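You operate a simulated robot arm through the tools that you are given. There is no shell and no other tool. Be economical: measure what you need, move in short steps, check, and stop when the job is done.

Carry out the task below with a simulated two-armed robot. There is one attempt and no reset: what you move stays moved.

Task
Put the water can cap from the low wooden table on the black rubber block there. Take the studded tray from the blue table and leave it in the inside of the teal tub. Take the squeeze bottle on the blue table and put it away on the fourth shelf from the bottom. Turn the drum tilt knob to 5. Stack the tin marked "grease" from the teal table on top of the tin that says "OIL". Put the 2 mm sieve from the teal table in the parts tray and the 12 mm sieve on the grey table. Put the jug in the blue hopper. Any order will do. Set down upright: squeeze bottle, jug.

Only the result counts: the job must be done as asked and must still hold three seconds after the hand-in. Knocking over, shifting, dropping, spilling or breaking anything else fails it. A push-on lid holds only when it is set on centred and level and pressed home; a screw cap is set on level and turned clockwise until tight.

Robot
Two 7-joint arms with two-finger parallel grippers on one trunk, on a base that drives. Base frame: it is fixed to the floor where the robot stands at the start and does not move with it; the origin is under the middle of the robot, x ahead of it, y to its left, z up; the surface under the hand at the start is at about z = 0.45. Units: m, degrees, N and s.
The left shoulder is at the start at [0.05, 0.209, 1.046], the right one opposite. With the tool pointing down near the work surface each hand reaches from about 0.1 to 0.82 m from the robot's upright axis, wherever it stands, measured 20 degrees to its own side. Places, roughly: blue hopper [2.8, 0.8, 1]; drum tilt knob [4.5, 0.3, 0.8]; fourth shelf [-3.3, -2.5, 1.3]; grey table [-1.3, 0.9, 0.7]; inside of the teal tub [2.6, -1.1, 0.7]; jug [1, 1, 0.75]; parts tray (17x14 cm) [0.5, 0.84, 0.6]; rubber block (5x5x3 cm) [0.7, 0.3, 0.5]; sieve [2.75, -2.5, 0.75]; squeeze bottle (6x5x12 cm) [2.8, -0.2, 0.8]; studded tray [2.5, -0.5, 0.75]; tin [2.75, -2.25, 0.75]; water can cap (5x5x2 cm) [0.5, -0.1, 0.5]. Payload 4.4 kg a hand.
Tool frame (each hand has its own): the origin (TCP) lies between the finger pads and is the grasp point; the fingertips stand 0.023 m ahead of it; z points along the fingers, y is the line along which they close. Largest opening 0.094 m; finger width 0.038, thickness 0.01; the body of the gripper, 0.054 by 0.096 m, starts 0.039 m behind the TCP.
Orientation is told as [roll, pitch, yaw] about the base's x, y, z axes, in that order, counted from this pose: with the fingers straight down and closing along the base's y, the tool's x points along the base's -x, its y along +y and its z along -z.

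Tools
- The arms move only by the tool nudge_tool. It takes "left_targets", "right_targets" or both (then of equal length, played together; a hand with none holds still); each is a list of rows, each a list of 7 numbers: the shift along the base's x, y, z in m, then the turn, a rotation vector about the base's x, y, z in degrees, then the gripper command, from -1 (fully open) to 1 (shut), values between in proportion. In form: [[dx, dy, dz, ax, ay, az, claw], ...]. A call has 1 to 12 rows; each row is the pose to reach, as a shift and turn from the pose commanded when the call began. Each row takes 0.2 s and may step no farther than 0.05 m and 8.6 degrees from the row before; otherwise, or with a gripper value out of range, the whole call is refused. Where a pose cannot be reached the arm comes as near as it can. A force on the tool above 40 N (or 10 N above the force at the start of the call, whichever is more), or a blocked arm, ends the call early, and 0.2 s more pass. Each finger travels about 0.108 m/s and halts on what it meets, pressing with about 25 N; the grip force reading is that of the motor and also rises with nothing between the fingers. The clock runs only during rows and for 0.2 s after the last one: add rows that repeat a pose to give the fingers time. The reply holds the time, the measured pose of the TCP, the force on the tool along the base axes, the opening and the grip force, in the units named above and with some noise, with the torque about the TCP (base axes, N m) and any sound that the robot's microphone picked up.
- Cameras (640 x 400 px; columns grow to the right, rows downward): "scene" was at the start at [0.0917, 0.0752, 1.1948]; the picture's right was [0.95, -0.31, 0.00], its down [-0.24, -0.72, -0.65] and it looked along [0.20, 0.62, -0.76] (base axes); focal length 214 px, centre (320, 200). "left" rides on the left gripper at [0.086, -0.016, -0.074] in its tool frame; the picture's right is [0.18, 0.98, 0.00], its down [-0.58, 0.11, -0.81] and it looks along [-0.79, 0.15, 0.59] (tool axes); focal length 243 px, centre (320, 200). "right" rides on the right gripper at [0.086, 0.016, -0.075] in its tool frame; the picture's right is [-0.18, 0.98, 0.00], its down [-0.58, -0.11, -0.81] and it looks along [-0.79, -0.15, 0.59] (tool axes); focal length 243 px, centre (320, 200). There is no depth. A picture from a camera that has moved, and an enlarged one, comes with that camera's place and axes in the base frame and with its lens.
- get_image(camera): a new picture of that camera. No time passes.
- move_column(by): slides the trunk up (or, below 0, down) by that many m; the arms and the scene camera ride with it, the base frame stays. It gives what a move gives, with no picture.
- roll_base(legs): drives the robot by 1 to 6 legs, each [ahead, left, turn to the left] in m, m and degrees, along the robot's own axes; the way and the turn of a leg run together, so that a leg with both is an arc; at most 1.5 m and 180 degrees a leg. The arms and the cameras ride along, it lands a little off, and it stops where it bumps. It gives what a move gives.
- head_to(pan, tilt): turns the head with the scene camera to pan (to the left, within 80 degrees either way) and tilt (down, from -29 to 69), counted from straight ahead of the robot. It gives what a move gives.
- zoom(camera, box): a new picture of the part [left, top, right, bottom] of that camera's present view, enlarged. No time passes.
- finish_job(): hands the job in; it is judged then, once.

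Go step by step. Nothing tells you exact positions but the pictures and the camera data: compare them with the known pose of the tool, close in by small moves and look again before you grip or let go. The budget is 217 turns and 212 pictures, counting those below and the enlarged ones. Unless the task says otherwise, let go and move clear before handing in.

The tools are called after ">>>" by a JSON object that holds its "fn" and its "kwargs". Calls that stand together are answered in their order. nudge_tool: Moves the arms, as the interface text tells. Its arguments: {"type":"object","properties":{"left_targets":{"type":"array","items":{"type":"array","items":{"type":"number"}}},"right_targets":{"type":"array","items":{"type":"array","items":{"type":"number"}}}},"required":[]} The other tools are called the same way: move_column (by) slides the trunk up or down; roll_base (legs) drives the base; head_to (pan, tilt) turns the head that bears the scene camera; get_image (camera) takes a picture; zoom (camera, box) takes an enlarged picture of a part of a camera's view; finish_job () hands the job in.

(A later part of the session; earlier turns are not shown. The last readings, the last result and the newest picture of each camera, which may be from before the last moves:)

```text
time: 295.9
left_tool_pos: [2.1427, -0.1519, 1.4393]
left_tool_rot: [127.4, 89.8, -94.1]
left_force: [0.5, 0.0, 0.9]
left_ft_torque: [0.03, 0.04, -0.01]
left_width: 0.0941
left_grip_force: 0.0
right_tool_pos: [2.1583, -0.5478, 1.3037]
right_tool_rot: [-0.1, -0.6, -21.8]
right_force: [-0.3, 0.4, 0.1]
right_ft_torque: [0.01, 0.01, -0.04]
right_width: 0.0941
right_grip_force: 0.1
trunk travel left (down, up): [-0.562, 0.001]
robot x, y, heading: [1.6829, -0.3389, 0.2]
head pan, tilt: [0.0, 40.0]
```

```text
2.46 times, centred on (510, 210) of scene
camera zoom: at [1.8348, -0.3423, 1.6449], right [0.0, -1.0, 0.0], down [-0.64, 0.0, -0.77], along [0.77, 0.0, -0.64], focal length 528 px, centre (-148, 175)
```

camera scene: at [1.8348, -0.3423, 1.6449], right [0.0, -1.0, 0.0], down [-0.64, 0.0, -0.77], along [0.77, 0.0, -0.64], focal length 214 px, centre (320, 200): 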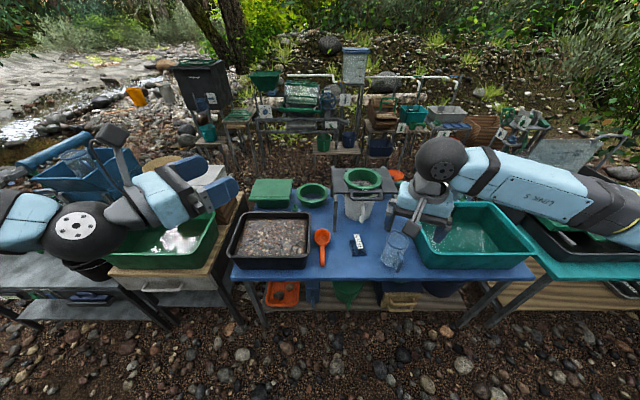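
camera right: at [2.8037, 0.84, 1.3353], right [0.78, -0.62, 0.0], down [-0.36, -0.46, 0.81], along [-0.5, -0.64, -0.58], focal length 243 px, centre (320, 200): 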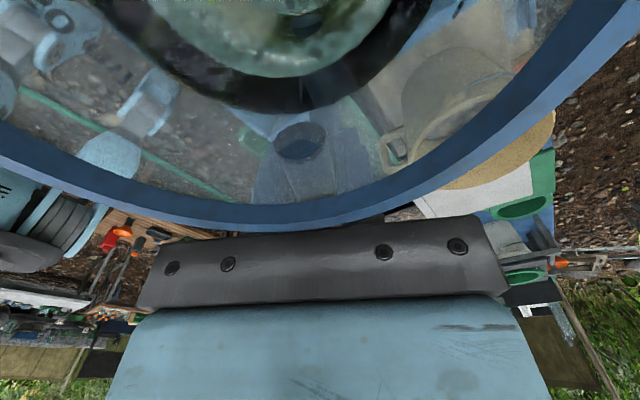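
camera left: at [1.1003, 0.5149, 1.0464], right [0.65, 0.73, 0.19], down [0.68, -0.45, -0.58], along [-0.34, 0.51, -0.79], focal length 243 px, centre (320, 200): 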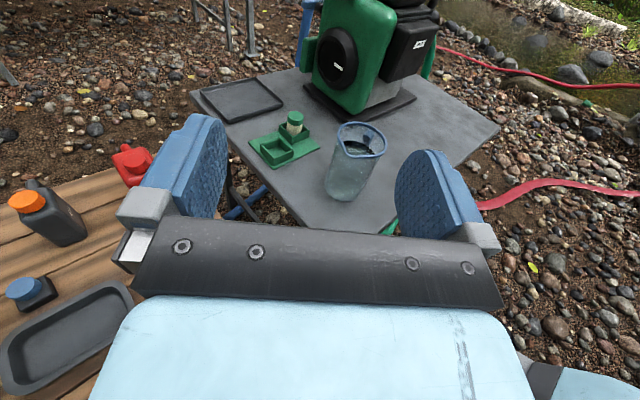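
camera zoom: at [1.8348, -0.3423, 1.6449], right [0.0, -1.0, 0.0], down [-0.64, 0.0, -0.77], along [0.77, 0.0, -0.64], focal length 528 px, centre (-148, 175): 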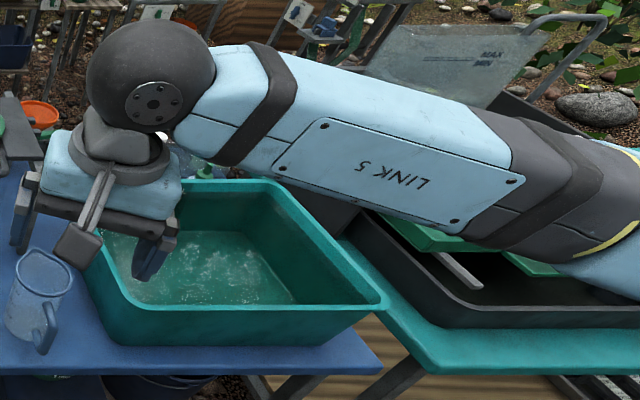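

>>> {"fn": "zoom", "kwargs": {"camera": "scene", "box": [335, 220, 385, 265]}}

>>> {"fn": "zoom", "kwargs": {"camera": "scene", "box": [270, 190, 320, 225]}}

```text
8.89 times, centred on (360, 242) of scene
camera zoom: at [1.8348, -0.3423, 1.6449], right [0.0, -1.0, 0.0], down [-0.64, 0.0, -0.77], along [0.77, 0.0, -0.64], focal length 1906 px, centre (-36, -178)
```

zoom: 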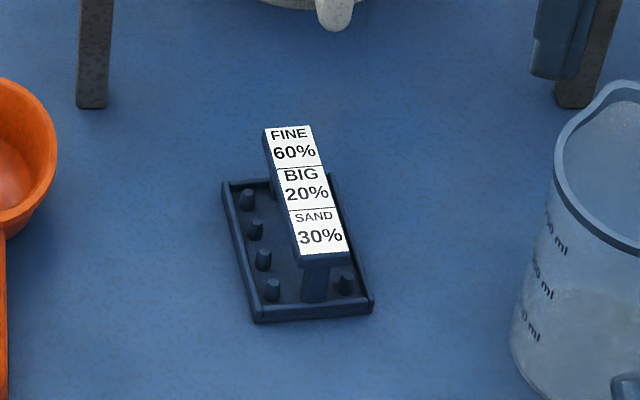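

```text
11.43 times, centred on (295, 208) of scene
camera zoom: at [1.8348, -0.3423, 1.6449], right [0.0, -1.0, 0.0], down [-0.64, 0.0, -0.77], along [0.77, 0.0, -0.64], focal length 2451 px, centre (606, 114)
```

zoom: 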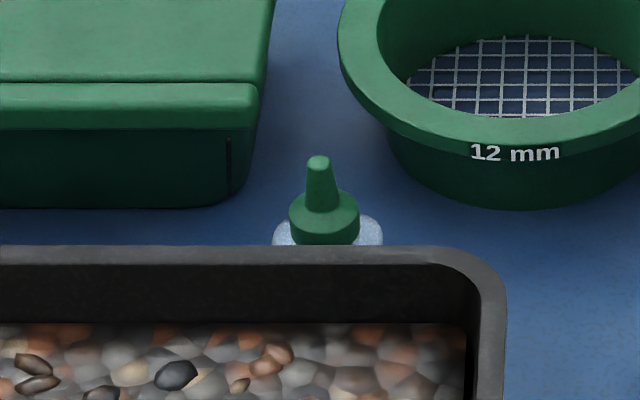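

The studded tray is a small dark-blue tray with a bar handle along x at about (2.53, -0.536); the bottle stands behind the gravel tub. I'll approach the tray with the right hand.

>>> {"fn": "roll_base", "kwargs": {"legs": [[0.2, 0, 0]]}}

>>> {"fn": "move_column", "kwargs": {"by": -0.25}}

>>> {"fn": "nudge_tool", "kwargs": {"right_targets": [[0.04, 0, 0, 0, 0, 7, -1], [0.08, 0, -0.02, 0, 0, 14, -1], [0.12, 0.005, -0.05, 0, 0.3, 20, -1], [0.15, 0.01, -0.09, 0, 0.6, 25, -1], [0.16, 0.01, -0.12, 0, 0.6, 26, -1], [0.16, 0.01, -0.12, 0, 0.6, 26, -1]]}}

>>> {"fn": "get_image", "kwargs": {"camera": "right"}}

>>> {"fn": "get_image", "kwargs": {"camera": "scene"}}

```text
time: 297.5
left_tool_pos: [2.3397, -0.1511, 1.4402]
left_tool_rot: [166.1, 89.8, -55.4]
left_force: [0.2, -0.1, 0.6]
left_ft_torque: [-0.03, -0.03, -0.02]
left_width: 0.0942
left_grip_force: 0.2
right_tool_pos: [2.3532, -0.5489, 1.3044]
right_tool_rot: [-0.2, -0.7, -21.8]
right_force: [-0.6, 0.7, 0.2]
right_ft_torque: [0.0, -0.04, 0.04]
right_width: 0.0938
right_grip_force: 0.0
trunk travel left (down, up): [-0.562, 0.001]
robot x, y, heading: [1.8791, -0.3397, 0.1]
head pan, tilt: [0.0, 40.0]
```

```text
time: 300.1
left_tool_pos: [2.3403, -0.1514, 1.1883]
left_tool_rot: [131.1, 89.9, -90.5]
left_force: [0.5, -0.4, 0.8]
left_ft_torque: [-0.02, 0.0, -0.06]
left_width: 0.094
left_grip_force: 0.1
right_tool_pos: [2.3553, -0.5472, 1.0538]
right_tool_rot: [-0.2, -0.5, -21.9]
right_force: [0.6, 0.6, 0.8]
right_ft_torque: [0.0, -0.01, 0.02]
right_width: 0.0941
right_grip_force: 0.0
trunk travel left (down, up): [-0.312, 0.251]
robot x, y, heading: [1.8804, -0.3432, -0.0]
head pan, tilt: [0.0, 40.0]
```

```text
refused: row 3 steps farther than a row can; nothing moved
```

```text
106 pictures are left
camera right: at [2.2802, -0.4995, 1.1267], right [0.54, 0.84, 0.0], down [0.49, -0.31, 0.81], along [0.69, -0.44, -0.58], focal length 243 px, centre (320, 200)
```

right: 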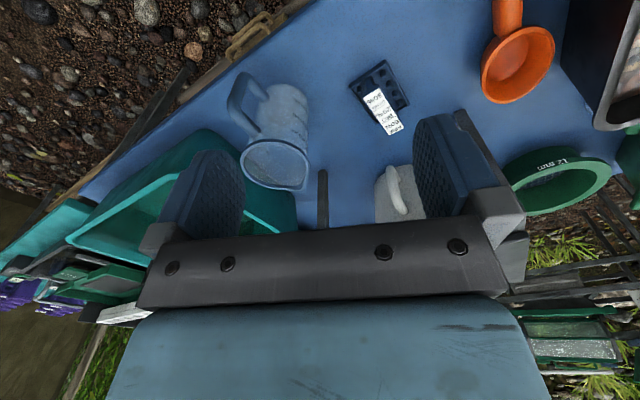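

```text
105 pictures are left
camera scene: at [2.0322, -0.3425, 1.395], right [0.0, -1.0, 0.0], down [-0.64, 0.0, -0.77], along [0.77, 0.0, -0.64], focal length 214 px, centre (320, 200)
```

scene: 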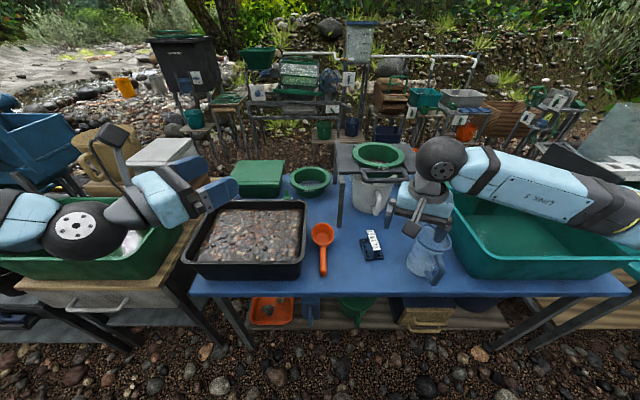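

>>> {"fn": "nudge_tool", "kwargs": {"right_targets": [[0.03, 0, 0, 0, 0, 7, -1], [0.06, 0, -0.01, 0, 0, 14, -1], [0.09, 0.005, -0.03, 0, 0.3, 20, -1], [0.12, 0.01, -0.06, 0, 0.6, 25, -1], [0.145, 0.01, -0.09, 0, 0.6, 26, -1], [0.16, 0.01, -0.12, 0, 0.6, 26, -1], [0.16, 0.01, -0.14, 0, 0.6, 26, -1], [0.16, 0.01, -0.14, 0, 0.6, 26, -1]]}}

>>> {"fn": "get_image", "kwargs": {"camera": "right"}}

```text
time: 301.9
left_tool_pos: [2.3417, -0.1511, 1.1876]
left_tool_rot: [128.1, 89.8, -93.4]
left_force: [-0.3, 0.4, -0.8]
left_ft_torque: [-0.04, -0.02, 0.0]
left_width: 0.0939
left_grip_force: 0.1
right_tool_pos: [2.515, -0.5385, 0.9123]
right_tool_rot: [-0.2, 0.0, 4.2]
right_force: [-1.1, 0.2, -0.1]
right_ft_torque: [0.0, 0.0, 0.01]
right_width: 0.0941
right_grip_force: 0.0
trunk travel left (down, up): [-0.312, 0.251]
robot x, y, heading: [1.8777, -0.3432, 0.1]
head pan, tilt: [0.0, 40.0]
```

```text
104 pictures are left
camera right: at [2.4277, -0.5277, 0.9866], right [0.11, 0.99, 0.0], down [0.59, -0.06, 0.81], along [0.8, -0.09, -0.59], focal length 243 px, centre (320, 200)
```

right: 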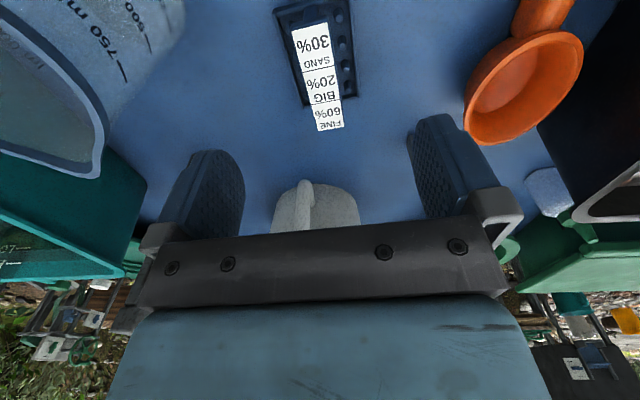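

>>> {"fn": "nudge_tool", "kwargs": {"right_targets": [[0.012, -0.001, -0.03, 0, 0, 3, -1], [0.025, -0.001, -0.06, 0, 0, 3, -1], [0.025, -0.001, -0.07, 0, 0, 3, -1], [0.025, -0.001, -0.07, 0, 0, 3, -1]]}}

>>> {"fn": "get_image", "kwargs": {"camera": "right"}}

>>> {"fn": "zoom", "kwargs": {"camera": "scene", "box": [320, 170, 440, 290]}}

```text
time: 302.9
left_tool_pos: [2.3408, -0.1516, 1.1885]
left_tool_rot: [126.2, 89.8, -95.4]
left_force: [-0.3, -0.1, 0.3]
left_ft_torque: [0.0, 0.02, 0.0]
left_width: 0.0941
left_grip_force: 0.2
right_tool_pos: [2.5398, -0.5393, 0.8414]
right_tool_rot: [-0.2, -0.1, 7.3]
right_force: [0.5, -0.2, 0.6]
right_ft_torque: [0.0, 0.02, 0.02]
right_width: 0.0941
right_grip_force: 0.0
trunk travel left (down, up): [-0.312, 0.251]
robot x, y, heading: [1.8816, -0.3453, 0.1]
head pan, tilt: [0.0, 40.0]
```

```text
103 pictures are left
camera right: at [2.4511, -0.5326, 0.9166], right [0.06, 1.0, 0.0], down [0.59, -0.03, 0.81], along [0.8, -0.05, -0.59], focal length 243 px, centre (320, 200)
```

right: 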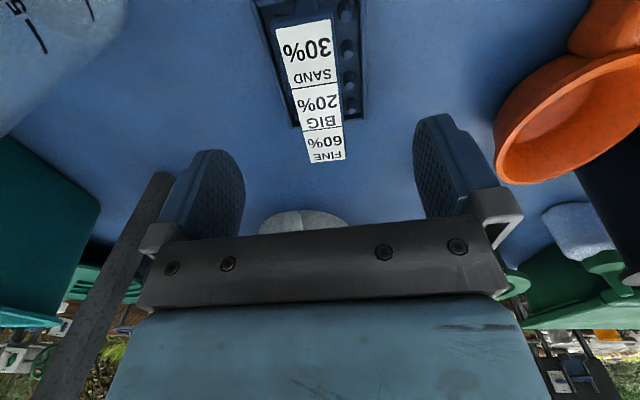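

```text
3.33 times, centred on (380, 230) of scene
camera zoom: at [2.0324, -0.3424, 1.3949], right [0.0, -1.0, 0.0], down [-0.64, 0.0, -0.77], along [0.77, 0.0, -0.64], focal length 715 px, centre (120, 100)
```

zoom: 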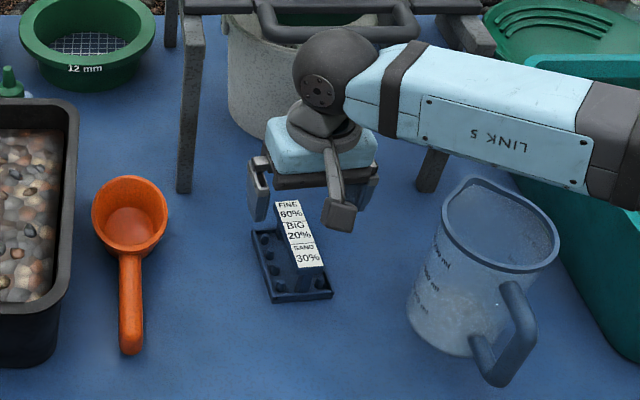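

Handle top is at z≈0.778, centre (2.540, -0.5395). I'll lower to TCP 0.787 and close.

>>> {"fn": "nudge_tool", "kwargs": {"right_targets": [[0, 0, -0.03, 0, 0, 0, -1], [0, 0, -0.054, 0, 0, 0, -1], [0, 0, -0.054, 0, 0, 0, -0.3], [0, 0, -0.054, 0, 0, 0, 0.4], [0, 0, -0.054, 0, 0, 0, 1], [0, 0, -0.054, 0, 0, 0, 1], [0, 0, -0.054, 0, 0, 0, 1]]}}

>>> {"fn": "zoom", "kwargs": {"camera": "right", "box": [200, 0, 440, 240]}}

```text
time: 304.5
left_tool_pos: [2.3402, -0.1511, 1.1881]
left_tool_rot: [127.1, 90.0, -94.4]
left_force: [0.1, -0.1, 0.0]
left_ft_torque: [0.03, 0.02, -0.01]
left_width: 0.0938
left_grip_force: 0.0
right_tool_pos: [2.5374, -0.5385, 0.7897]
right_tool_rot: [-0.2, 0.0, 7.3]
right_force: [1.2, -0.3, 0.1]
right_ft_torque: [-0.07, -0.1, -0.01]
right_width: 0.0294
right_grip_force: 25.1
trunk travel left (down, up): [-0.312, 0.251]
robot x, y, heading: [1.8809, -0.3424, -0.1]
head pan, tilt: [0.0, 40.0]
```

```text
1.67 times, centred on (320, 120) of right
camera zoom: at [2.4507, -0.5331, 0.8642], right [0.06, 1.0, 0.0], down [0.59, -0.03, 0.81], along [0.81, -0.05, -0.59], focal length 404 px, centre (320, 333)
```

zoom: 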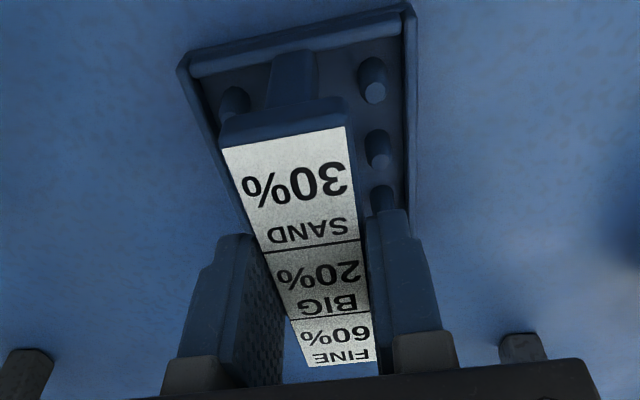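

Gripped. Lift and strafe right to the teal tub.

>>> {"fn": "nudge_tool", "kwargs": {"right_targets": [[0, 0, 0.03, 0, 0, 0, 1], [0, 0, 0.07, 0, 0, 0, 1], [0, 0, 0.11, 0, 0, 0, 1], [0, 0, 0.15, 0, 0, 0, 1], [0, 0, 0.19, 0, 0, 0, 1], [0, 0, 0.23, 0, 0, 0, 1]]}}

>>> {"fn": "roll_base", "kwargs": {"legs": [[0, -0.5, 0]]}}

>>> {"fn": "head_to", "kwargs": {"pan": -15, "tilt": 40}}

>>> {"fn": "get_image", "kwargs": {"camera": "scene"}}

>>> {"fn": "get_image", "kwargs": {"camera": "right"}}

```text
time: 305.9
left_tool_pos: [2.3409, -0.1509, 1.1881]
left_tool_rot: [138.3, 89.8, -83.1]
left_force: [0.5, 0.1, -0.3]
left_ft_torque: [-0.02, 0.01, -0.02]
left_width: 0.094
left_grip_force: 0.1
right_tool_pos: [2.5405, -0.5397, 1.019]
right_tool_rot: [-0.2, 0.1, 7.3]
right_force: [0.0, 0.3, -0.7]
right_ft_torque: [0.03, -0.02, -0.02]
right_width: 0.0293
right_grip_force: 24.5
trunk travel left (down, up): [-0.312, 0.251]
robot x, y, heading: [1.8799, -0.3442, -0.0]
head pan, tilt: [0.0, 40.0]
```

```text
time: 310.9
left_tool_pos: [2.3392, -0.6643, 1.1879]
left_tool_rot: [125.0, 89.9, -96.9]
left_force: [0.6, 0.9, 0.2]
left_ft_torque: [-0.02, -0.01, 0.02]
left_width: 0.0937
left_grip_force: 0.0
right_tool_pos: [2.54, -1.052, 1.0178]
right_tool_rot: [-0.1, 0.0, 7.0]
right_force: [-0.4, 0.7, -0.2]
right_ft_torque: [0.01, 0.04, 0.01]
right_width: 0.0292
right_grip_force: 25.2
trunk travel left (down, up): [-0.312, 0.251]
robot x, y, heading: [1.8783, -0.8546, -0.1]
head pan, tilt: [0.0, 40.0]
```

```text
time: 311.6
left_tool_pos: [2.3407, -0.6635, 1.1894]
left_tool_rot: [126.3, 89.9, -95.4]
left_force: [-0.1, -0.2, 0.8]
left_ft_torque: [0.02, 0.03, 0.0]
left_width: 0.0939
left_grip_force: 0.0
right_tool_pos: [2.5395, -1.0523, 1.0187]
right_tool_rot: [-0.2, -0.1, 7.0]
right_force: [0.1, -0.2, -1.6]
right_ft_torque: [0.01, -0.02, -0.02]
right_width: 0.0295
right_grip_force: 25.0
trunk travel left (down, up): [-0.312, 0.251]
robot x, y, heading: [1.8767, -0.8521, -0.0]
head pan, tilt: [-15.0, 40.0]
```

```text
100 pictures are left
camera scene: at [2.0284, -0.8755, 1.3949], right [-0.26, -0.97, 0.0], down [-0.62, 0.17, -0.77], along [0.74, -0.2, -0.64], focal length 214 px, centre (320, 200)
```

scene: 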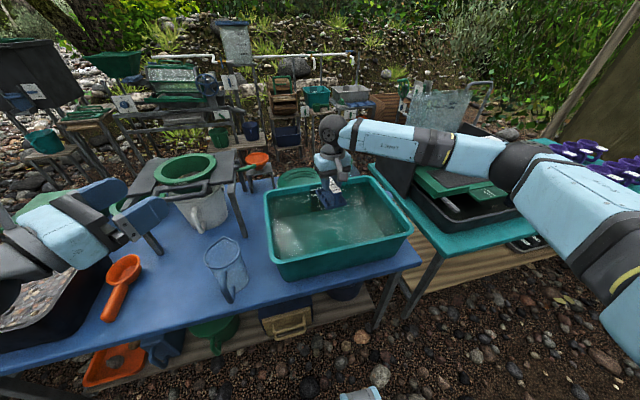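

```text
99 pictures are left
camera right: at [2.4514, -1.0459, 1.0917], right [0.06, 1.0, 0.0], down [0.59, -0.03, 0.81], along [0.8, -0.05, -0.59], focal length 243 px, centre (320, 200)
```

right: 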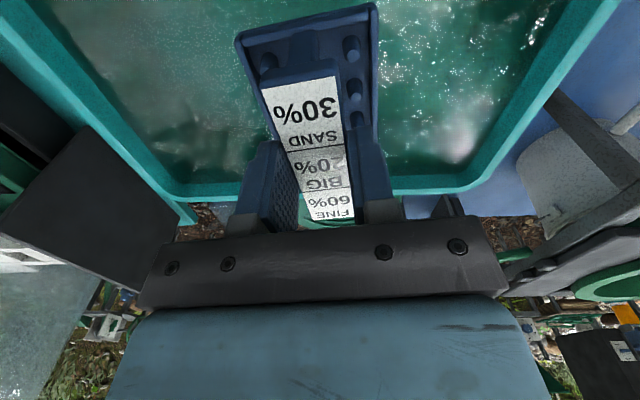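

The tray is centred over the tub. Lowering it in.

>>> {"fn": "nudge_tool", "kwargs": {"right_targets": [[0.01, 0, -0.04, 0, 0, 0, 1], [0.02, 0, -0.08, 0, 0, 0, 1], [0.02, 0, -0.12, 0, 0, 0, 1], [0.02, 0, -0.15, 0, 0, 0, 1], [0.02, 0, -0.18, 0, 0, 0, 1], [0.02, 0, -0.2, 0, 0, 0, 1], [0.02, 0, -0.21, 0, 0, 0, 1], [0.02, 0, -0.22, 0, 0, 0, 1]]}}

>>> {"fn": "get_image", "kwargs": {"camera": "right"}}

>>> {"fn": "zoom", "kwargs": {"camera": "scene", "box": [240, 100, 440, 300]}}

```text
time: 313.4
left_tool_pos: [2.3404, -0.6627, 1.1897]
left_tool_rot: [120.6, 89.9, -101.0]
left_force: [-0.4, -0.2, 0.4]
left_ft_torque: [0.02, -0.02, -0.03]
left_width: 0.094
left_grip_force: 0.2
right_tool_pos: [2.5589, -1.0529, 0.7978]
right_tool_rot: [-0.2, -0.1, 7.1]
right_force: [1.1, 0.4, -0.9]
right_ft_torque: [0.01, 0.0, -0.01]
right_width: 0.0292
right_grip_force: 24.8
trunk travel left (down, up): [-0.312, 0.251]
robot x, y, heading: [1.8813, -0.8558, -0.3]
head pan, tilt: [-15.0, 40.0]
```

```text
98 pictures are left
camera right: at [2.4717, -1.0463, 0.871], right [0.06, 1.0, 0.0], down [0.59, -0.03, 0.81], along [0.8, -0.05, -0.59], focal length 243 px, centre (320, 200)
```

right: 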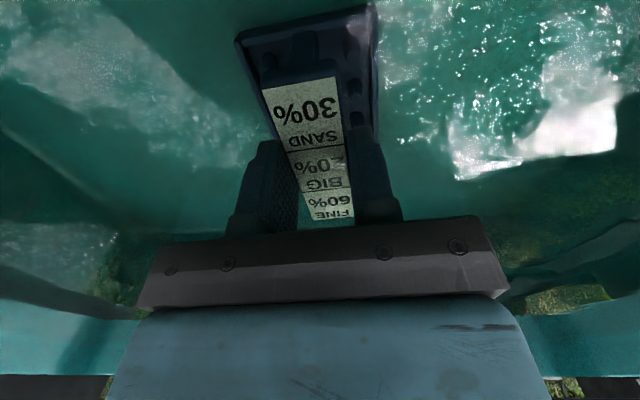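

```text
2.00 times, centred on (340, 200) of scene
camera zoom: at [2.0286, -0.8756, 1.3949], right [-0.26, -0.96, 0.0], down [-0.62, 0.17, -0.77], along [0.74, -0.2, -0.64], focal length 429 px, centre (280, 200)
```

zoom: 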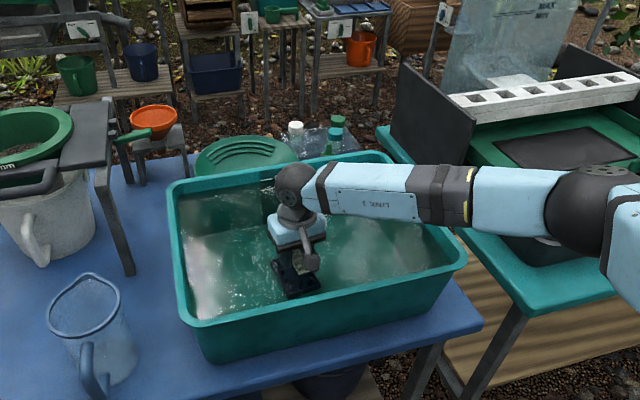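

>>> {"fn": "nudge_tool", "kwargs": {"right_targets": [[0, 0, -0.006, 0, 0, 0, 1], [0, 0, -0.012, 0, 0, 0, 1], [0, 0, -0.018, 0, 0, 0, 1], [0, 0, -0.024, 0, 0, 0, 1], [0, 0, -0.03, 0, 0, 0, 1]]}}

```text
time: 314.0
left_tool_pos: [2.3379, -0.6643, 1.1895]
left_tool_rot: [-177.2, 89.7, -38.9]
left_force: [0.0, 0.8, 0.1]
left_ft_torque: [-0.01, -0.02, 0.02]
left_width: 0.0939
left_grip_force: 0.1
right_tool_pos: [2.5608, -1.052, 0.7953]
right_tool_rot: [0.0, -0.6, 6.9]
right_force: [-16.1, -2.4, 22.8]
right_ft_torque: [-0.17, 0.46, 0.04]
right_width: 0.0292
right_grip_force: 24.8
trunk travel left (down, up): [-0.312, 0.251]
robot x, y, heading: [1.8786, -0.8515, -0.5]
head pan, tilt: [-15.0, 40.0]
stopped in row 3 (right hand): the force on the tool passed its limit at 43 N (the readings are from after the stop); the commanded pose is now the measured one
```

Bottom reached. Release and rise.

>>> {"fn": "nudge_tool", "kwargs": {"right_targets": [[0, 0, 0.003, 0, 0, 0, 1], [0, 0, 0.003, 0, 0, 0, 0.4], [0, 0, 0.003, 0, 0, 0, -0.3], [0, 0, 0.003, 0, 0, 0, -0.3], [0, 0, 0.04, 0, 0, 0, -0.3], [0, 0, 0.08, 0, 0, 0, -0.3], [0, 0, 0.12, 0, 0, 0, -0.3], [0, 0, 0.16, 0, 0, 0, -0.3], [0, 0, 0.2, 0, 0, 0, -0.3], [0, 0, 0.24, 0, 0, 0, -0.3]]}}

>>> {"fn": "get_image", "kwargs": {"camera": "right"}}

```text
time: 316.2
left_tool_pos: [2.3408, -0.6641, 1.1885]
left_tool_rot: [140.9, 89.8, -80.9]
left_force: [-0.3, 0.5, -0.4]
left_ft_torque: [0.02, 0.02, 0.02]
left_width: 0.0942
left_grip_force: 0.0
right_tool_pos: [2.5641, -1.0546, 1.0321]
right_tool_rot: [-0.3, -0.4, 6.9]
right_force: [-0.6, 0.6, -0.1]
right_ft_torque: [-0.01, 0.0, 0.01]
right_width: 0.0613
right_grip_force: 0.1
trunk travel left (down, up): [-0.312, 0.251]
robot x, y, heading: [1.8784, -0.8536, -0.1]
head pan, tilt: [-15.0, 40.0]
```

```text
96 pictures are left
camera right: at [2.4745, -1.0476, 1.1057], right [0.07, 1.0, 0.0], down [0.58, -0.04, 0.81], along [0.81, -0.05, -0.59], focal length 243 px, centre (320, 200)
```

right: 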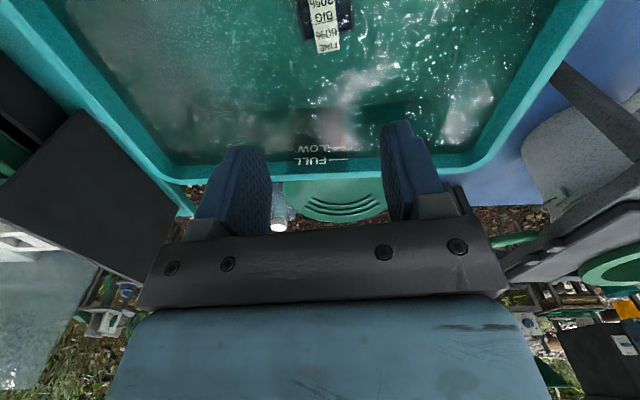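

The tray rests in the tub. Now retract and strafe to the teal table.

>>> {"fn": "nudge_tool", "kwargs": {"right_targets": [[-0.04, 0, 0.02, 0, 0, 0, -0.3], [-0.08, 0, 0.04, 0, 0, 0, -0.3], [-0.12, 0, 0.06, 0, 0, 0, -1], [-0.16, 0, 0.08, 0, 0, 0, -1], [-0.2, 0, 0.1, 0, 0, 0, -1], [-0.24, 0, 0.1, 0, 0, 0, -1]]}}

>>> {"fn": "roll_base", "kwargs": {"legs": [[-0.05, -1.35, 0]]}}

>>> {"fn": "head_to", "kwargs": {"pan": -5, "tilt": 42}}

>>> {"fn": "get_image", "kwargs": {"camera": "scene"}}

```text
time: 317.6
left_tool_pos: [2.3395, -0.6644, 1.1889]
left_tool_rot: [145.1, 89.8, -76.7]
left_force: [0.0, 0.1, 0.5]
left_ft_torque: [0.03, 0.01, -0.03]
left_width: 0.0937
left_grip_force: 0.1
right_tool_pos: [2.3202, -1.0562, 1.1302]
right_tool_rot: [-0.1, -0.4, 6.8]
right_force: [0.1, -0.4, 0.2]
right_ft_torque: [0.01, -0.02, 0.01]
right_width: 0.0941
right_grip_force: 0.1
trunk travel left (down, up): [-0.312, 0.251]
robot x, y, heading: [1.8784, -0.8543, 0.0]
head pan, tilt: [-15.0, 40.0]
```

```text
time: 329.6
left_tool_pos: [2.2899, -1.9956, 1.1886]
left_tool_rot: [128.5, 89.9, -92.6]
left_force: [-0.6, 0.2, 0.2]
left_ft_torque: [0.0, 0.02, -0.01]
left_width: 0.0941
left_grip_force: 0.0
right_tool_pos: [2.2739, -2.3863, 1.1303]
right_tool_rot: [-0.2, -0.4, 7.6]
right_force: [-0.2, -0.6, -1.0]
right_ft_torque: [-0.02, 0.04, 0.0]
right_width: 0.0939
right_grip_force: 0.0
trunk travel left (down, up): [-0.312, 0.251]
robot x, y, heading: [1.8279, -2.1887, 0.4]
head pan, tilt: [-15.0, 40.0]
```

```text
time: 330.3
left_tool_pos: [2.29, -1.9955, 1.1881]
left_tool_rot: [131.2, 89.9, -90.2]
left_force: [0.3, 0.0, 0.5]
left_ft_torque: [0.04, 0.03, 0.02]
left_width: 0.0939
left_grip_force: 0.0
right_tool_pos: [2.2745, -2.3877, 1.1295]
right_tool_rot: [-0.1, -0.4, 7.4]
right_force: [0.0, 0.4, -0.7]
right_ft_torque: [0.01, 0.01, 0.0]
right_width: 0.0941
right_grip_force: 0.0
trunk travel left (down, up): [-0.312, 0.251]
robot x, y, heading: [1.8318, -2.1935, 0.4]
head pan, tilt: [-5.0, 42.0]
```

```text
95 pictures are left
camera scene: at [1.9805, -2.1957, 1.392], right [-0.08, -1.0, 0.0], down [-0.67, 0.06, -0.74], along [0.74, -0.06, -0.67], focal length 214 px, centre (320, 200)
```

scene: 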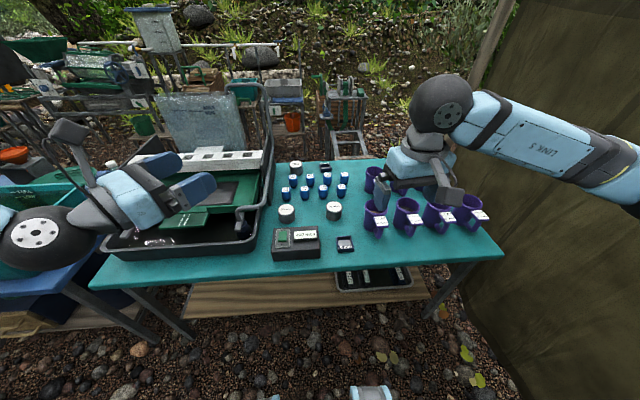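

>>> {"fn": "zoom", "kwargs": {"camera": "scene", "box": [260, 150, 380, 260]}}

>>> {"fn": "zoom", "kwargs": {"camera": "scene", "box": [350, 150, 500, 260]}}

```text
3.64 times, centred on (320, 205) of scene
camera zoom: at [1.9805, -2.1957, 1.392], right [-0.08, -1.0, 0.0], down [-0.67, 0.06, -0.74], along [0.74, -0.06, -0.67], focal length 780 px, centre (320, 182)
```

zoom: 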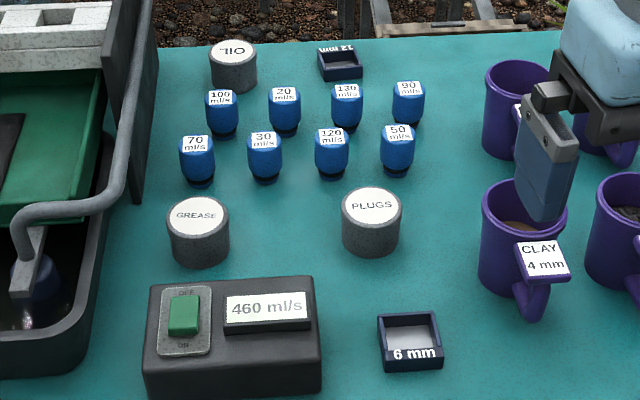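

```text
3.64 times, centred on (425, 205) of scene
camera zoom: at [1.9805, -2.1957, 1.392], right [-0.08, -1.0, 0.0], down [-0.67, 0.06, -0.74], along [0.74, -0.06, -0.67], focal length 780 px, centre (-62, 182)
```

zoom: 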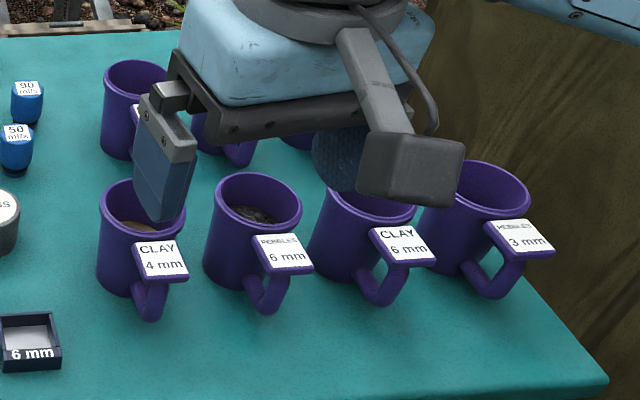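

I see tins OIL, GREASE, PLUGS, and small box sieves (6 mm, 12 mm). I'll move the right hand back to find the 2 mm one.

>>> {"fn": "nudge_tool", "kwargs": {"right_targets": [[-0.04, 0, 0.01, 0, 0, 0, -1], [-0.08, 0, 0.02, 0, 0, 0, -1], [-0.12, -0.02, 0.03, 0, 0, 0, -1], [-0.15, -0.06, 0.03, 0, 0, 0, -1], [-0.15, -0.1, 0.03, 0, 0, 0, -1], [-0.15, -0.14, 0.03, 0, 0, 0, -1]]}}

>>> {"fn": "head_to", "kwargs": {"pan": -8, "tilt": 42}}

>>> {"fn": "zoom", "kwargs": {"camera": "scene", "box": [240, 140, 500, 260]}}

```text
time: 331.7
left_tool_pos: [2.2876, -1.9976, 1.1906]
left_tool_rot: [-176.4, 89.8, -37.8]
left_force: [0.6, -0.8, -0.1]
left_ft_torque: [0.01, 0.0, 0.03]
left_width: 0.0939
left_grip_force: 0.1
right_tool_pos: [2.1496, -2.5334, 1.1705]
right_tool_rot: [-0.1, -0.4, 7.4]
right_force: [-0.7, -0.2, 0.0]
right_ft_torque: [0.01, -0.04, -0.04]
right_width: 0.0939
right_grip_force: 0.0
right hand out of reach, approached as far as the arm can: row 4, 5, 6
trunk travel left (down, up): [-0.312, 0.251]
robot x, y, heading: [1.8291, -2.1929, 0.4]
head pan, tilt: [-5.0, 42.0]
```

```text
time: 332.3
left_tool_pos: [2.2907, -1.9955, 1.1894]
left_tool_rot: [121.6, 89.9, -99.5]
left_force: [0.2, -0.5, 0.0]
left_ft_torque: [0.0, -0.01, -0.04]
left_width: 0.0938
left_grip_force: 0.0
right_tool_pos: [2.1524, -2.5312, 1.1692]
right_tool_rot: [-0.1, -0.2, 7.4]
right_force: [1.1, 0.1, -0.4]
right_ft_torque: [0.02, -0.01, -0.01]
right_width: 0.0943
right_grip_force: 0.0
trunk travel left (down, up): [-0.312, 0.251]
robot x, y, heading: [1.8325, -2.1882, 0.5]
head pan, tilt: [-8.0, 42.0]
```

```text
2.46 times, centred on (370, 200) of scene
camera zoom: at [1.9804, -2.1998, 1.3919], right [-0.13, -0.99, 0.0], down [-0.66, 0.09, -0.74], along [0.74, -0.1, -0.67], focal length 528 px, centre (197, 200)
```

zoom: 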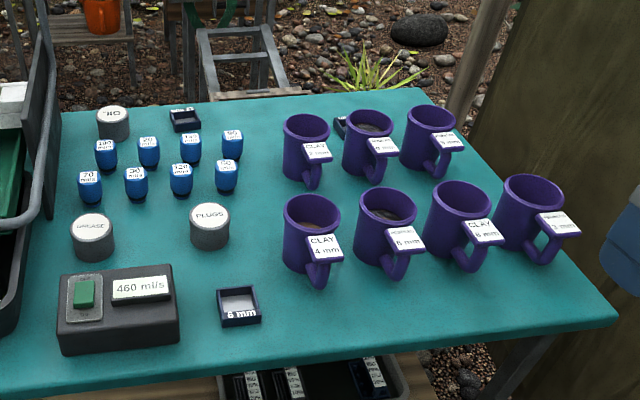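

>>> {"fn": "zoom", "kwargs": {"camera": "scene", "box": [340, 175, 420, 225]}}

>>> {"fn": "zoom", "kwargs": {"camera": "scene", "box": [265, 175, 345, 250]}}

```text
8.00 times, centred on (380, 200) of scene
camera zoom: at [1.9804, -2.1998, 1.3919], right [-0.13, -0.99, 0.0], down [-0.66, 0.09, -0.74], along [0.74, -0.1, -0.67], focal length 1716 px, centre (-160, 200)
```

zoom: 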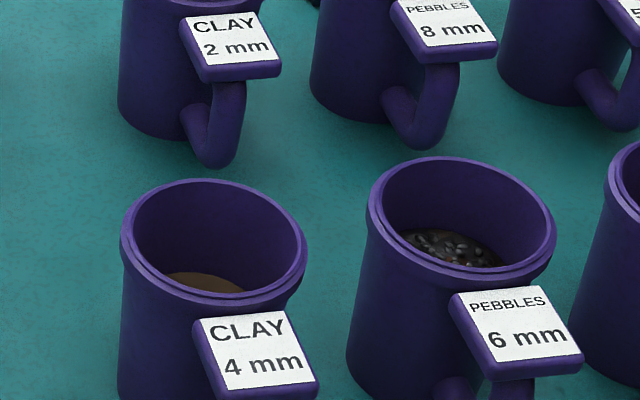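

```text
5.33 times, centred on (305, 212) of scene
camera zoom: at [1.9804, -2.1998, 1.3919], right [-0.13, -0.99, 0.0], down [-0.66, 0.09, -0.74], along [0.74, -0.1, -0.67], focal length 1144 px, centre (400, 133)
```

zoom: 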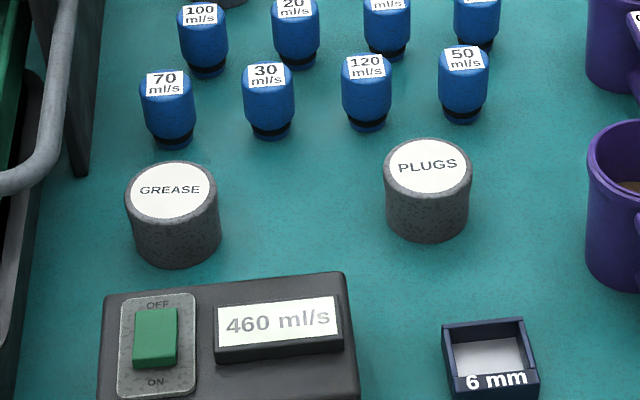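

>>> {"fn": "zoom", "kwargs": {"camera": "scene", "box": [295, 150, 425, 190]}}

```text
4.92 times, centred on (360, 170) of scene
camera zoom: at [1.9804, -2.1998, 1.3919], right [-0.13, -0.99, 0.0], down [-0.66, 0.09, -0.74], along [0.74, -0.1, -0.67], focal length 1056 px, centre (123, 348)
```

zoom: 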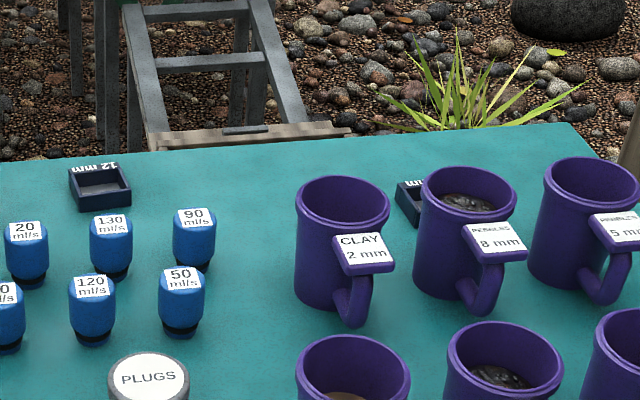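

I've located: GREASE ≈(2.59,-2.115), OIL ≈(2.92,-2.15), 12 mm sieve ≈(2.94,-2.30), the third sieve ≈(2.87,-2.62) behind mugs. These are far, so I'll check how close the base can get.

>>> {"fn": "head_to", "kwargs": {"pan": 0, "tilt": 69}}

>>> {"fn": "get_image", "kwargs": {"camera": "scene"}}

```text
time: 333.2
left_tool_pos: [2.2908, -1.9965, 1.1891]
left_tool_rot: [128.7, 90.0, -92.5]
left_force: [-0.6, 0.0, 0.7]
left_ft_torque: [-0.03, -0.02, 0.02]
left_width: 0.094
left_grip_force: 0.0
right_tool_pos: [2.1524, -2.5317, 1.17]
right_tool_rot: [-0.1, -0.3, 7.4]
right_force: [0.4, -0.3, -0.4]
right_ft_torque: [0.01, 0.01, -0.01]
right_width: 0.0939
right_grip_force: 0.0
trunk travel left (down, up): [-0.312, 0.251]
robot x, y, heading: [1.8314, -2.186, 0.3]
head pan, tilt: [0.0, 68.8]
```

```text
88 pictures are left
camera scene: at [1.9532, -2.1885, 1.3588], right [0.0, -1.0, 0.0], down [-0.93, 0.0, -0.36], along [0.36, 0.0, -0.93], focal length 214 px, centre (320, 200)
```

scene: 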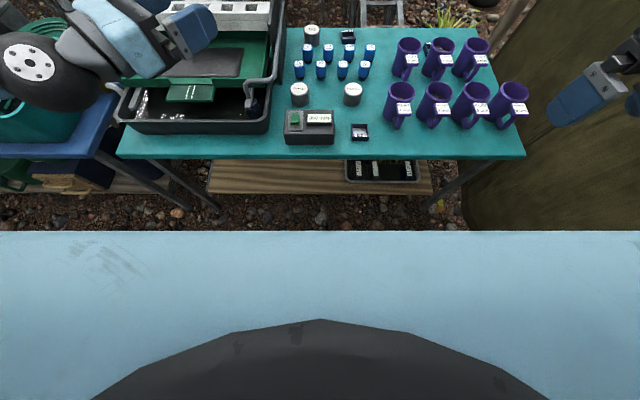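

The base can go about 0.25 m closer. I'll shift left and forward for the tins.

>>> {"fn": "roll_base", "kwargs": {"legs": [[0, 0.24, 0], [0.25, 0, 0]]}}

>>> {"fn": "head_to", "kwargs": {"pan": -10, "tilt": 45}}

>>> {"fn": "nudge_tool", "kwargs": {"right_targets": [[0.04, 0.02, -0.01, 0, 0, -3, -0.8], [0.07, 0.05, -0.03, 0, 0, -7, -0.8], [0.1, 0.08, -0.05, 0, 0, -7, -0.8], [0.13, 0.11, -0.07, 0, 0, -7, -0.8], [0.16, 0.14, -0.09, 0, 0, -7, -0.8], [0.18, 0.16, -0.11, 0, 0, -7, -0.8]]}}

>>> {"fn": "get_image", "kwargs": {"camera": "right"}}

>>> {"fn": "get_image", "kwargs": {"camera": "scene"}}

```text
time: 337.4
left_tool_pos: [2.5405, -1.7539, 1.1886]
left_tool_rot: [122.6, 89.9, -98.6]
left_force: [-0.1, 0.7, 0.0]
left_ft_torque: [0.04, -0.01, 0.01]
left_width: 0.094
left_grip_force: 0.0
right_tool_pos: [2.4017, -2.289, 1.1696]
right_tool_rot: [-0.2, -0.1, 7.4]
right_force: [0.5, -0.6, -0.3]
right_ft_torque: [0.03, 0.02, -0.02]
right_width: 0.0939
right_grip_force: 0.1
trunk travel left (down, up): [-0.312, 0.251]
robot x, y, heading: [2.0832, -1.9497, 0.2]
head pan, tilt: [0.0, 68.8]
```

```text
time: 338.2
left_tool_pos: [2.5401, -1.7529, 1.1892]
left_tool_rot: [135.0, 89.8, -86.3]
left_force: [-0.5, -0.2, -0.3]
left_ft_torque: [0.01, 0.0, 0.0]
left_width: 0.0938
left_grip_force: 0.1
right_tool_pos: [2.4025, -2.2887, 1.1692]
right_tool_rot: [-0.2, -0.2, 7.4]
right_force: [-0.3, 0.5, 0.4]
right_ft_torque: [-0.02, -0.01, 0.01]
right_width: 0.0941
right_grip_force: 0.1
trunk travel left (down, up): [-0.312, 0.251]
robot x, y, heading: [2.0794, -1.9469, 0.4]
head pan, tilt: [-10.0, 45.0]
```

```text
time: 339.6
left_tool_pos: [2.5395, -1.7531, 1.1886]
left_tool_rot: [120.7, 89.9, -100.5]
left_force: [-0.4, 0.9, 0.5]
left_ft_torque: [0.0, 0.03, -0.01]
left_width: 0.0941
left_grip_force: 0.1
right_tool_pos: [2.5836, -2.1263, 1.0601]
right_tool_rot: [-0.2, -0.2, 0.5]
right_force: [-0.3, 0.0, 0.2]
right_ft_torque: [0.03, -0.01, 0.0]
right_width: 0.0849
right_grip_force: 0.0
trunk travel left (down, up): [-0.312, 0.251]
robot x, y, heading: [2.078, -1.9481, 0.4]
head pan, tilt: [-10.0, 45.0]
```

```text
87 pictures are left
camera right: at [2.4961, -2.1103, 1.1334], right [0.18, 0.98, 0.0], down [0.58, -0.1, 0.81], along [0.8, -0.14, -0.59], focal length 243 px, centre (320, 200)
```

right: 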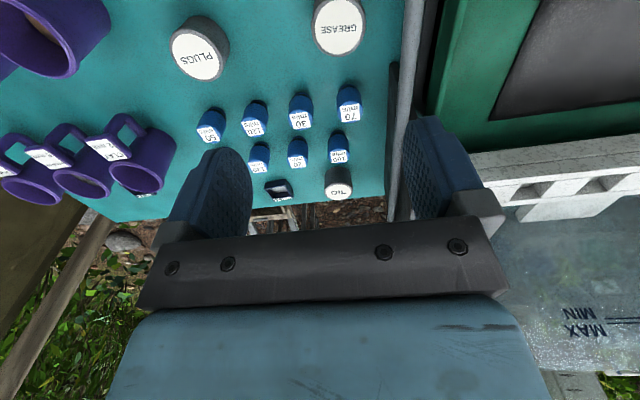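

```text
86 pictures are left
camera scene: at [2.2281, -1.9594, 1.3876], right [-0.17, -0.99, 0.0], down [-0.7, 0.12, -0.71], along [0.7, -0.12, -0.71], focal length 214 px, centre (320, 200)
```

scene: 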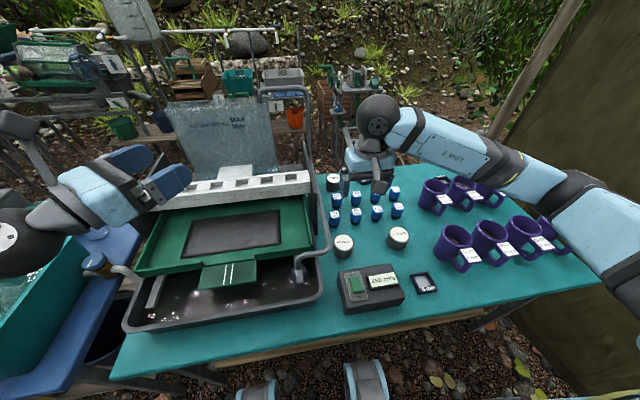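

Tops are near z≈0.75: GREASE ≈(2.625,-2.109), OIL ≈(2.963,-2.147). OIL is at the reach limit, so I'll lower the column for a level arm; first raise/retract the left hand.

>>> {"fn": "nudge_tool", "kwargs": {"left_targets": [[-0.03, 0, 0.03, 0, 0, 0, -1], [-0.06, 0, 0.06, 0, 0, 0, -1], [-0.08, 0, 0.1, 0, 0, 0, -1], [-0.09, 0, 0.14, 0, 0, 0, -1], [-0.1, 0, 0.18, 0, 0, 0, -1], [-0.1, 0, 0.22, 0, 0, 0, -1]]}}

>>> {"fn": "get_image", "kwargs": {"camera": "scene"}}

```text
time: 341.1
left_tool_pos: [2.4616, -1.7518, 1.435]
left_tool_rot: [110.8, 89.8, -110.6]
left_force: [-0.1, -0.1, 0.2]
left_ft_torque: [0.01, 0.03, 0.0]
left_width: 0.0939
left_grip_force: 0.0
left hand out of reach, approached as far as the arm can: row 1, 2, 3, 4, 5, 6
right_tool_pos: [2.5818, -2.1283, 1.0606]
right_tool_rot: [-0.1, -0.3, 0.3]
right_force: [-0.2, -0.4, 0.6]
right_ft_torque: [0.02, -0.02, -0.01]
right_width: 0.0848
right_grip_force: 0.0
trunk travel left (down, up): [-0.312, 0.251]
robot x, y, heading: [2.0796, -1.9483, 0.3]
head pan, tilt: [-10.0, 45.0]
```

```text
85 pictures are left
camera scene: at [2.2259, -1.9604, 1.3878], right [-0.17, -0.99, 0.0], down [-0.7, 0.12, -0.71], along [0.7, -0.12, -0.71], focal length 214 px, centre (320, 200)
```

scene: 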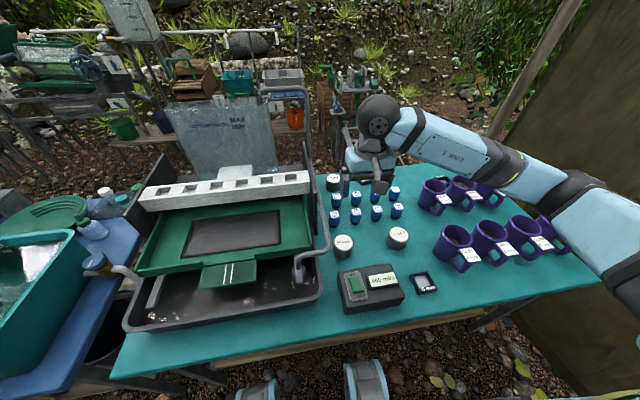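

>>> {"fn": "move_column", "kwargs": {"by": -0.18}}

>>> {"fn": "roll_base", "kwargs": {"legs": [[0.018, 0, 0]]}}

>>> {"fn": "get_image", "kwargs": {"camera": "right"}}

>>> {"fn": "zoom", "kwargs": {"camera": "scene", "box": [300, 150, 440, 300]}}

```text
time: 343.1
left_tool_pos: [2.4636, -1.7509, 1.2527]
left_tool_rot: [107.4, 89.9, -113.9]
left_force: [0.5, -0.3, -0.4]
left_ft_torque: [0.01, -0.01, 0.0]
left_width: 0.0942
left_grip_force: 0.1
right_tool_pos: [2.582, -2.1261, 0.8797]
right_tool_rot: [-0.1, -0.4, 0.3]
right_force: [0.8, -0.7, -0.1]
right_ft_torque: [0.01, 0.01, 0.03]
right_width: 0.0844
right_grip_force: 0.1
trunk travel left (down, up): [-0.132, 0.431]
robot x, y, heading: [2.0813, -1.9478, 0.3]
head pan, tilt: [-10.0, 45.0]
```

```text
time: 343.8
left_tool_pos: [2.4828, -1.7493, 1.2522]
left_tool_rot: [84.3, 89.8, -137.0]
left_force: [0.6, -0.3, 0.1]
left_ft_torque: [0.0, 0.0, 0.0]
left_width: 0.0939
left_grip_force: 0.0
right_tool_pos: [2.6005, -2.1267, 0.8788]
right_tool_rot: [-0.1, -0.1, 0.4]
right_force: [1.1, -0.2, 0.2]
right_ft_torque: [0.02, 0.0, 0.0]
right_width: 0.0846
right_grip_force: 0.1
trunk travel left (down, up): [-0.132, 0.431]
robot x, y, heading: [2.1014, -1.9478, 0.3]
head pan, tilt: [-10.0, 45.0]
```

```text
84 pictures are left
camera right: at [2.514, -2.1107, 0.9534], right [0.18, 0.98, 0.0], down [0.58, -0.1, 0.81], along [0.8, -0.14, -0.59], focal length 243 px, centre (320, 200)
```

right: 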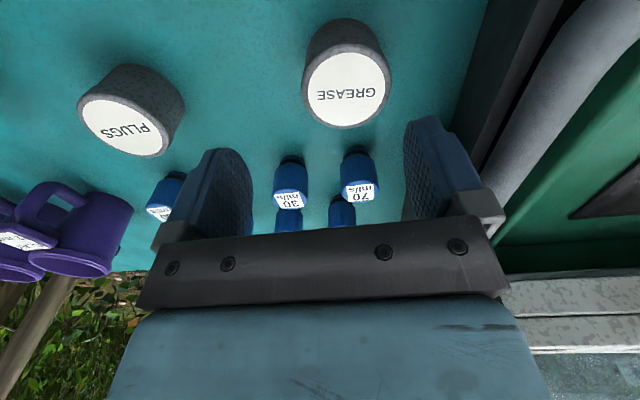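

```text
2.67 times, centred on (370, 225) of scene
camera zoom: at [2.2464, -1.9596, 1.2075], right [-0.17, -0.99, 0.0], down [-0.7, 0.12, -0.71], along [0.7, -0.12, -0.71], focal length 572 px, centre (187, 133)
```

zoom: 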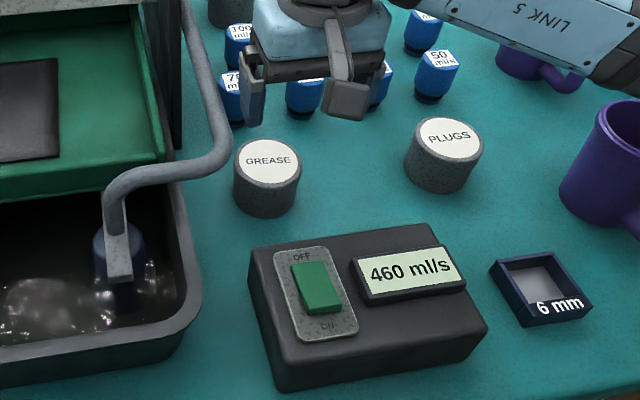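

A bent pipe is close on the +y side, so I'll come down slightly offset toward -y and check midway.

>>> {"fn": "nudge_tool", "kwargs": {"right_targets": [[0.006, 0.002, -0.02, 0, 0, -0.4, -1], [0.012, 0.005, -0.05, 0, 0, -0.4, -1], [0.012, 0.005, -0.05, 0, 0, -0.4, -1]]}}

>>> {"fn": "get_image", "kwargs": {"camera": "right"}}

>>> {"fn": "zoom", "kwargs": {"camera": "scene", "box": [300, 130, 420, 250]}}

```text
time: 344.6
left_tool_pos: [2.4816, -1.7493, 1.2536]
left_tool_rot: [108.3, 89.9, -112.9]
left_force: [-0.4, 0.3, -0.1]
left_ft_torque: [0.01, 0.02, 0.03]
left_width: 0.0938
left_grip_force: 0.0
right_tool_pos: [2.6135, -2.1213, 0.8328]
right_tool_rot: [-0.1, -0.3, 0.0]
right_force: [0.6, 0.1, 0.7]
right_ft_torque: [0.01, 0.03, -0.02]
right_width: 0.0939
right_grip_force: 0.0
trunk travel left (down, up): [-0.132, 0.431]
robot x, y, heading: [2.0981, -1.9487, 0.3]
head pan, tilt: [-10.0, 45.0]
```

```text
82 pictures are left
camera right: at [2.5264, -2.1053, 0.9049], right [0.18, 0.98, 0.0], down [0.58, -0.11, 0.81], along [0.8, -0.15, -0.59], focal length 243 px, centre (320, 200)
```

right: 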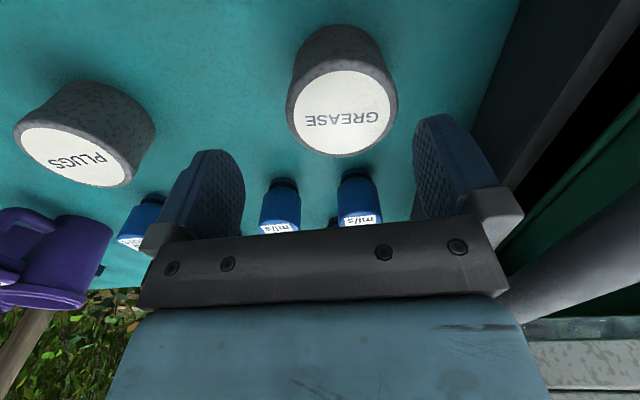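

```text
3.33 times, centred on (360, 190) of scene
camera zoom: at [2.2454, -1.9595, 1.2077], right [-0.17, -0.99, 0.0], down [-0.7, 0.12, -0.71], along [0.7, -0.12, -0.71], focal length 715 px, centre (187, 233)
```

zoom: 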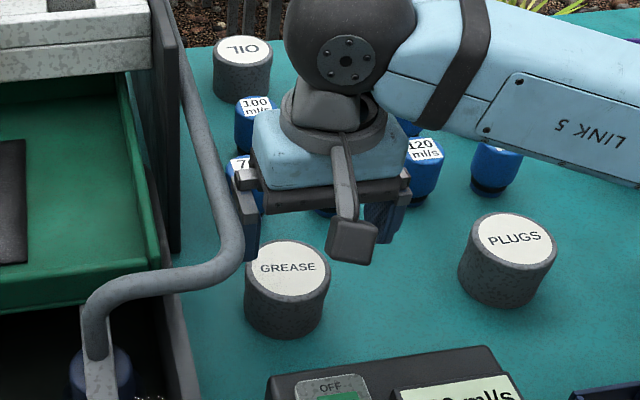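

>>> {"fn": "nudge_tool", "kwargs": {"right_targets": [[0, 0, -0.02, 0, 0, 0, -1], [0, 0, -0.04, 0, 0, 0, -1], [0, 0, -0.06, 0, 0, 0, -1], [0, 0, -0.06, 0, 0, 0, -1]]}}

>>> {"fn": "get_image", "kwargs": {"camera": "right"}}

```text
time: 345.6
left_tool_pos: [2.4816, -1.7507, 1.253]
left_tool_rot: [106.0, 89.9, -115.3]
left_force: [-0.7, -0.4, -0.1]
left_ft_torque: [0.0, 0.01, 0.03]
left_width: 0.0937
left_grip_force: 0.0
right_tool_pos: [2.613, -2.1228, 0.7707]
right_tool_rot: [-0.1, -0.3, -0.1]
right_force: [-0.3, -0.5, 0.3]
right_ft_torque: [0.0, 0.01, 0.01]
right_width: 0.0938
right_grip_force: 0.0
trunk travel left (down, up): [-0.132, 0.431]
robot x, y, heading: [2.0997, -1.944, 0.0]
head pan, tilt: [-10.0, 45.0]
```

```text
80 pictures are left
camera right: at [2.5257, -2.1054, 0.8434], right [0.18, 0.98, 0.0], down [0.58, -0.11, 0.81], along [0.8, -0.15, -0.59], focal length 243 px, centre (320, 200)
```

right: 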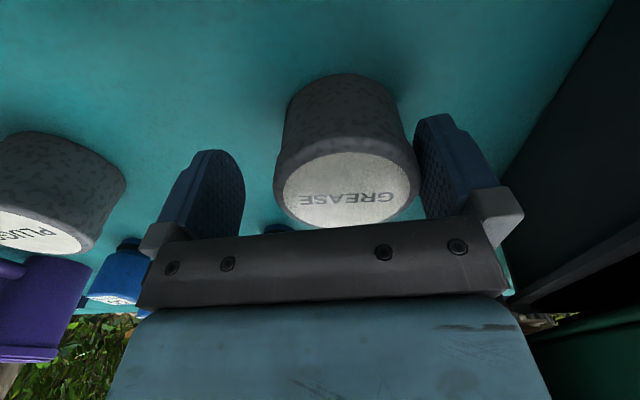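

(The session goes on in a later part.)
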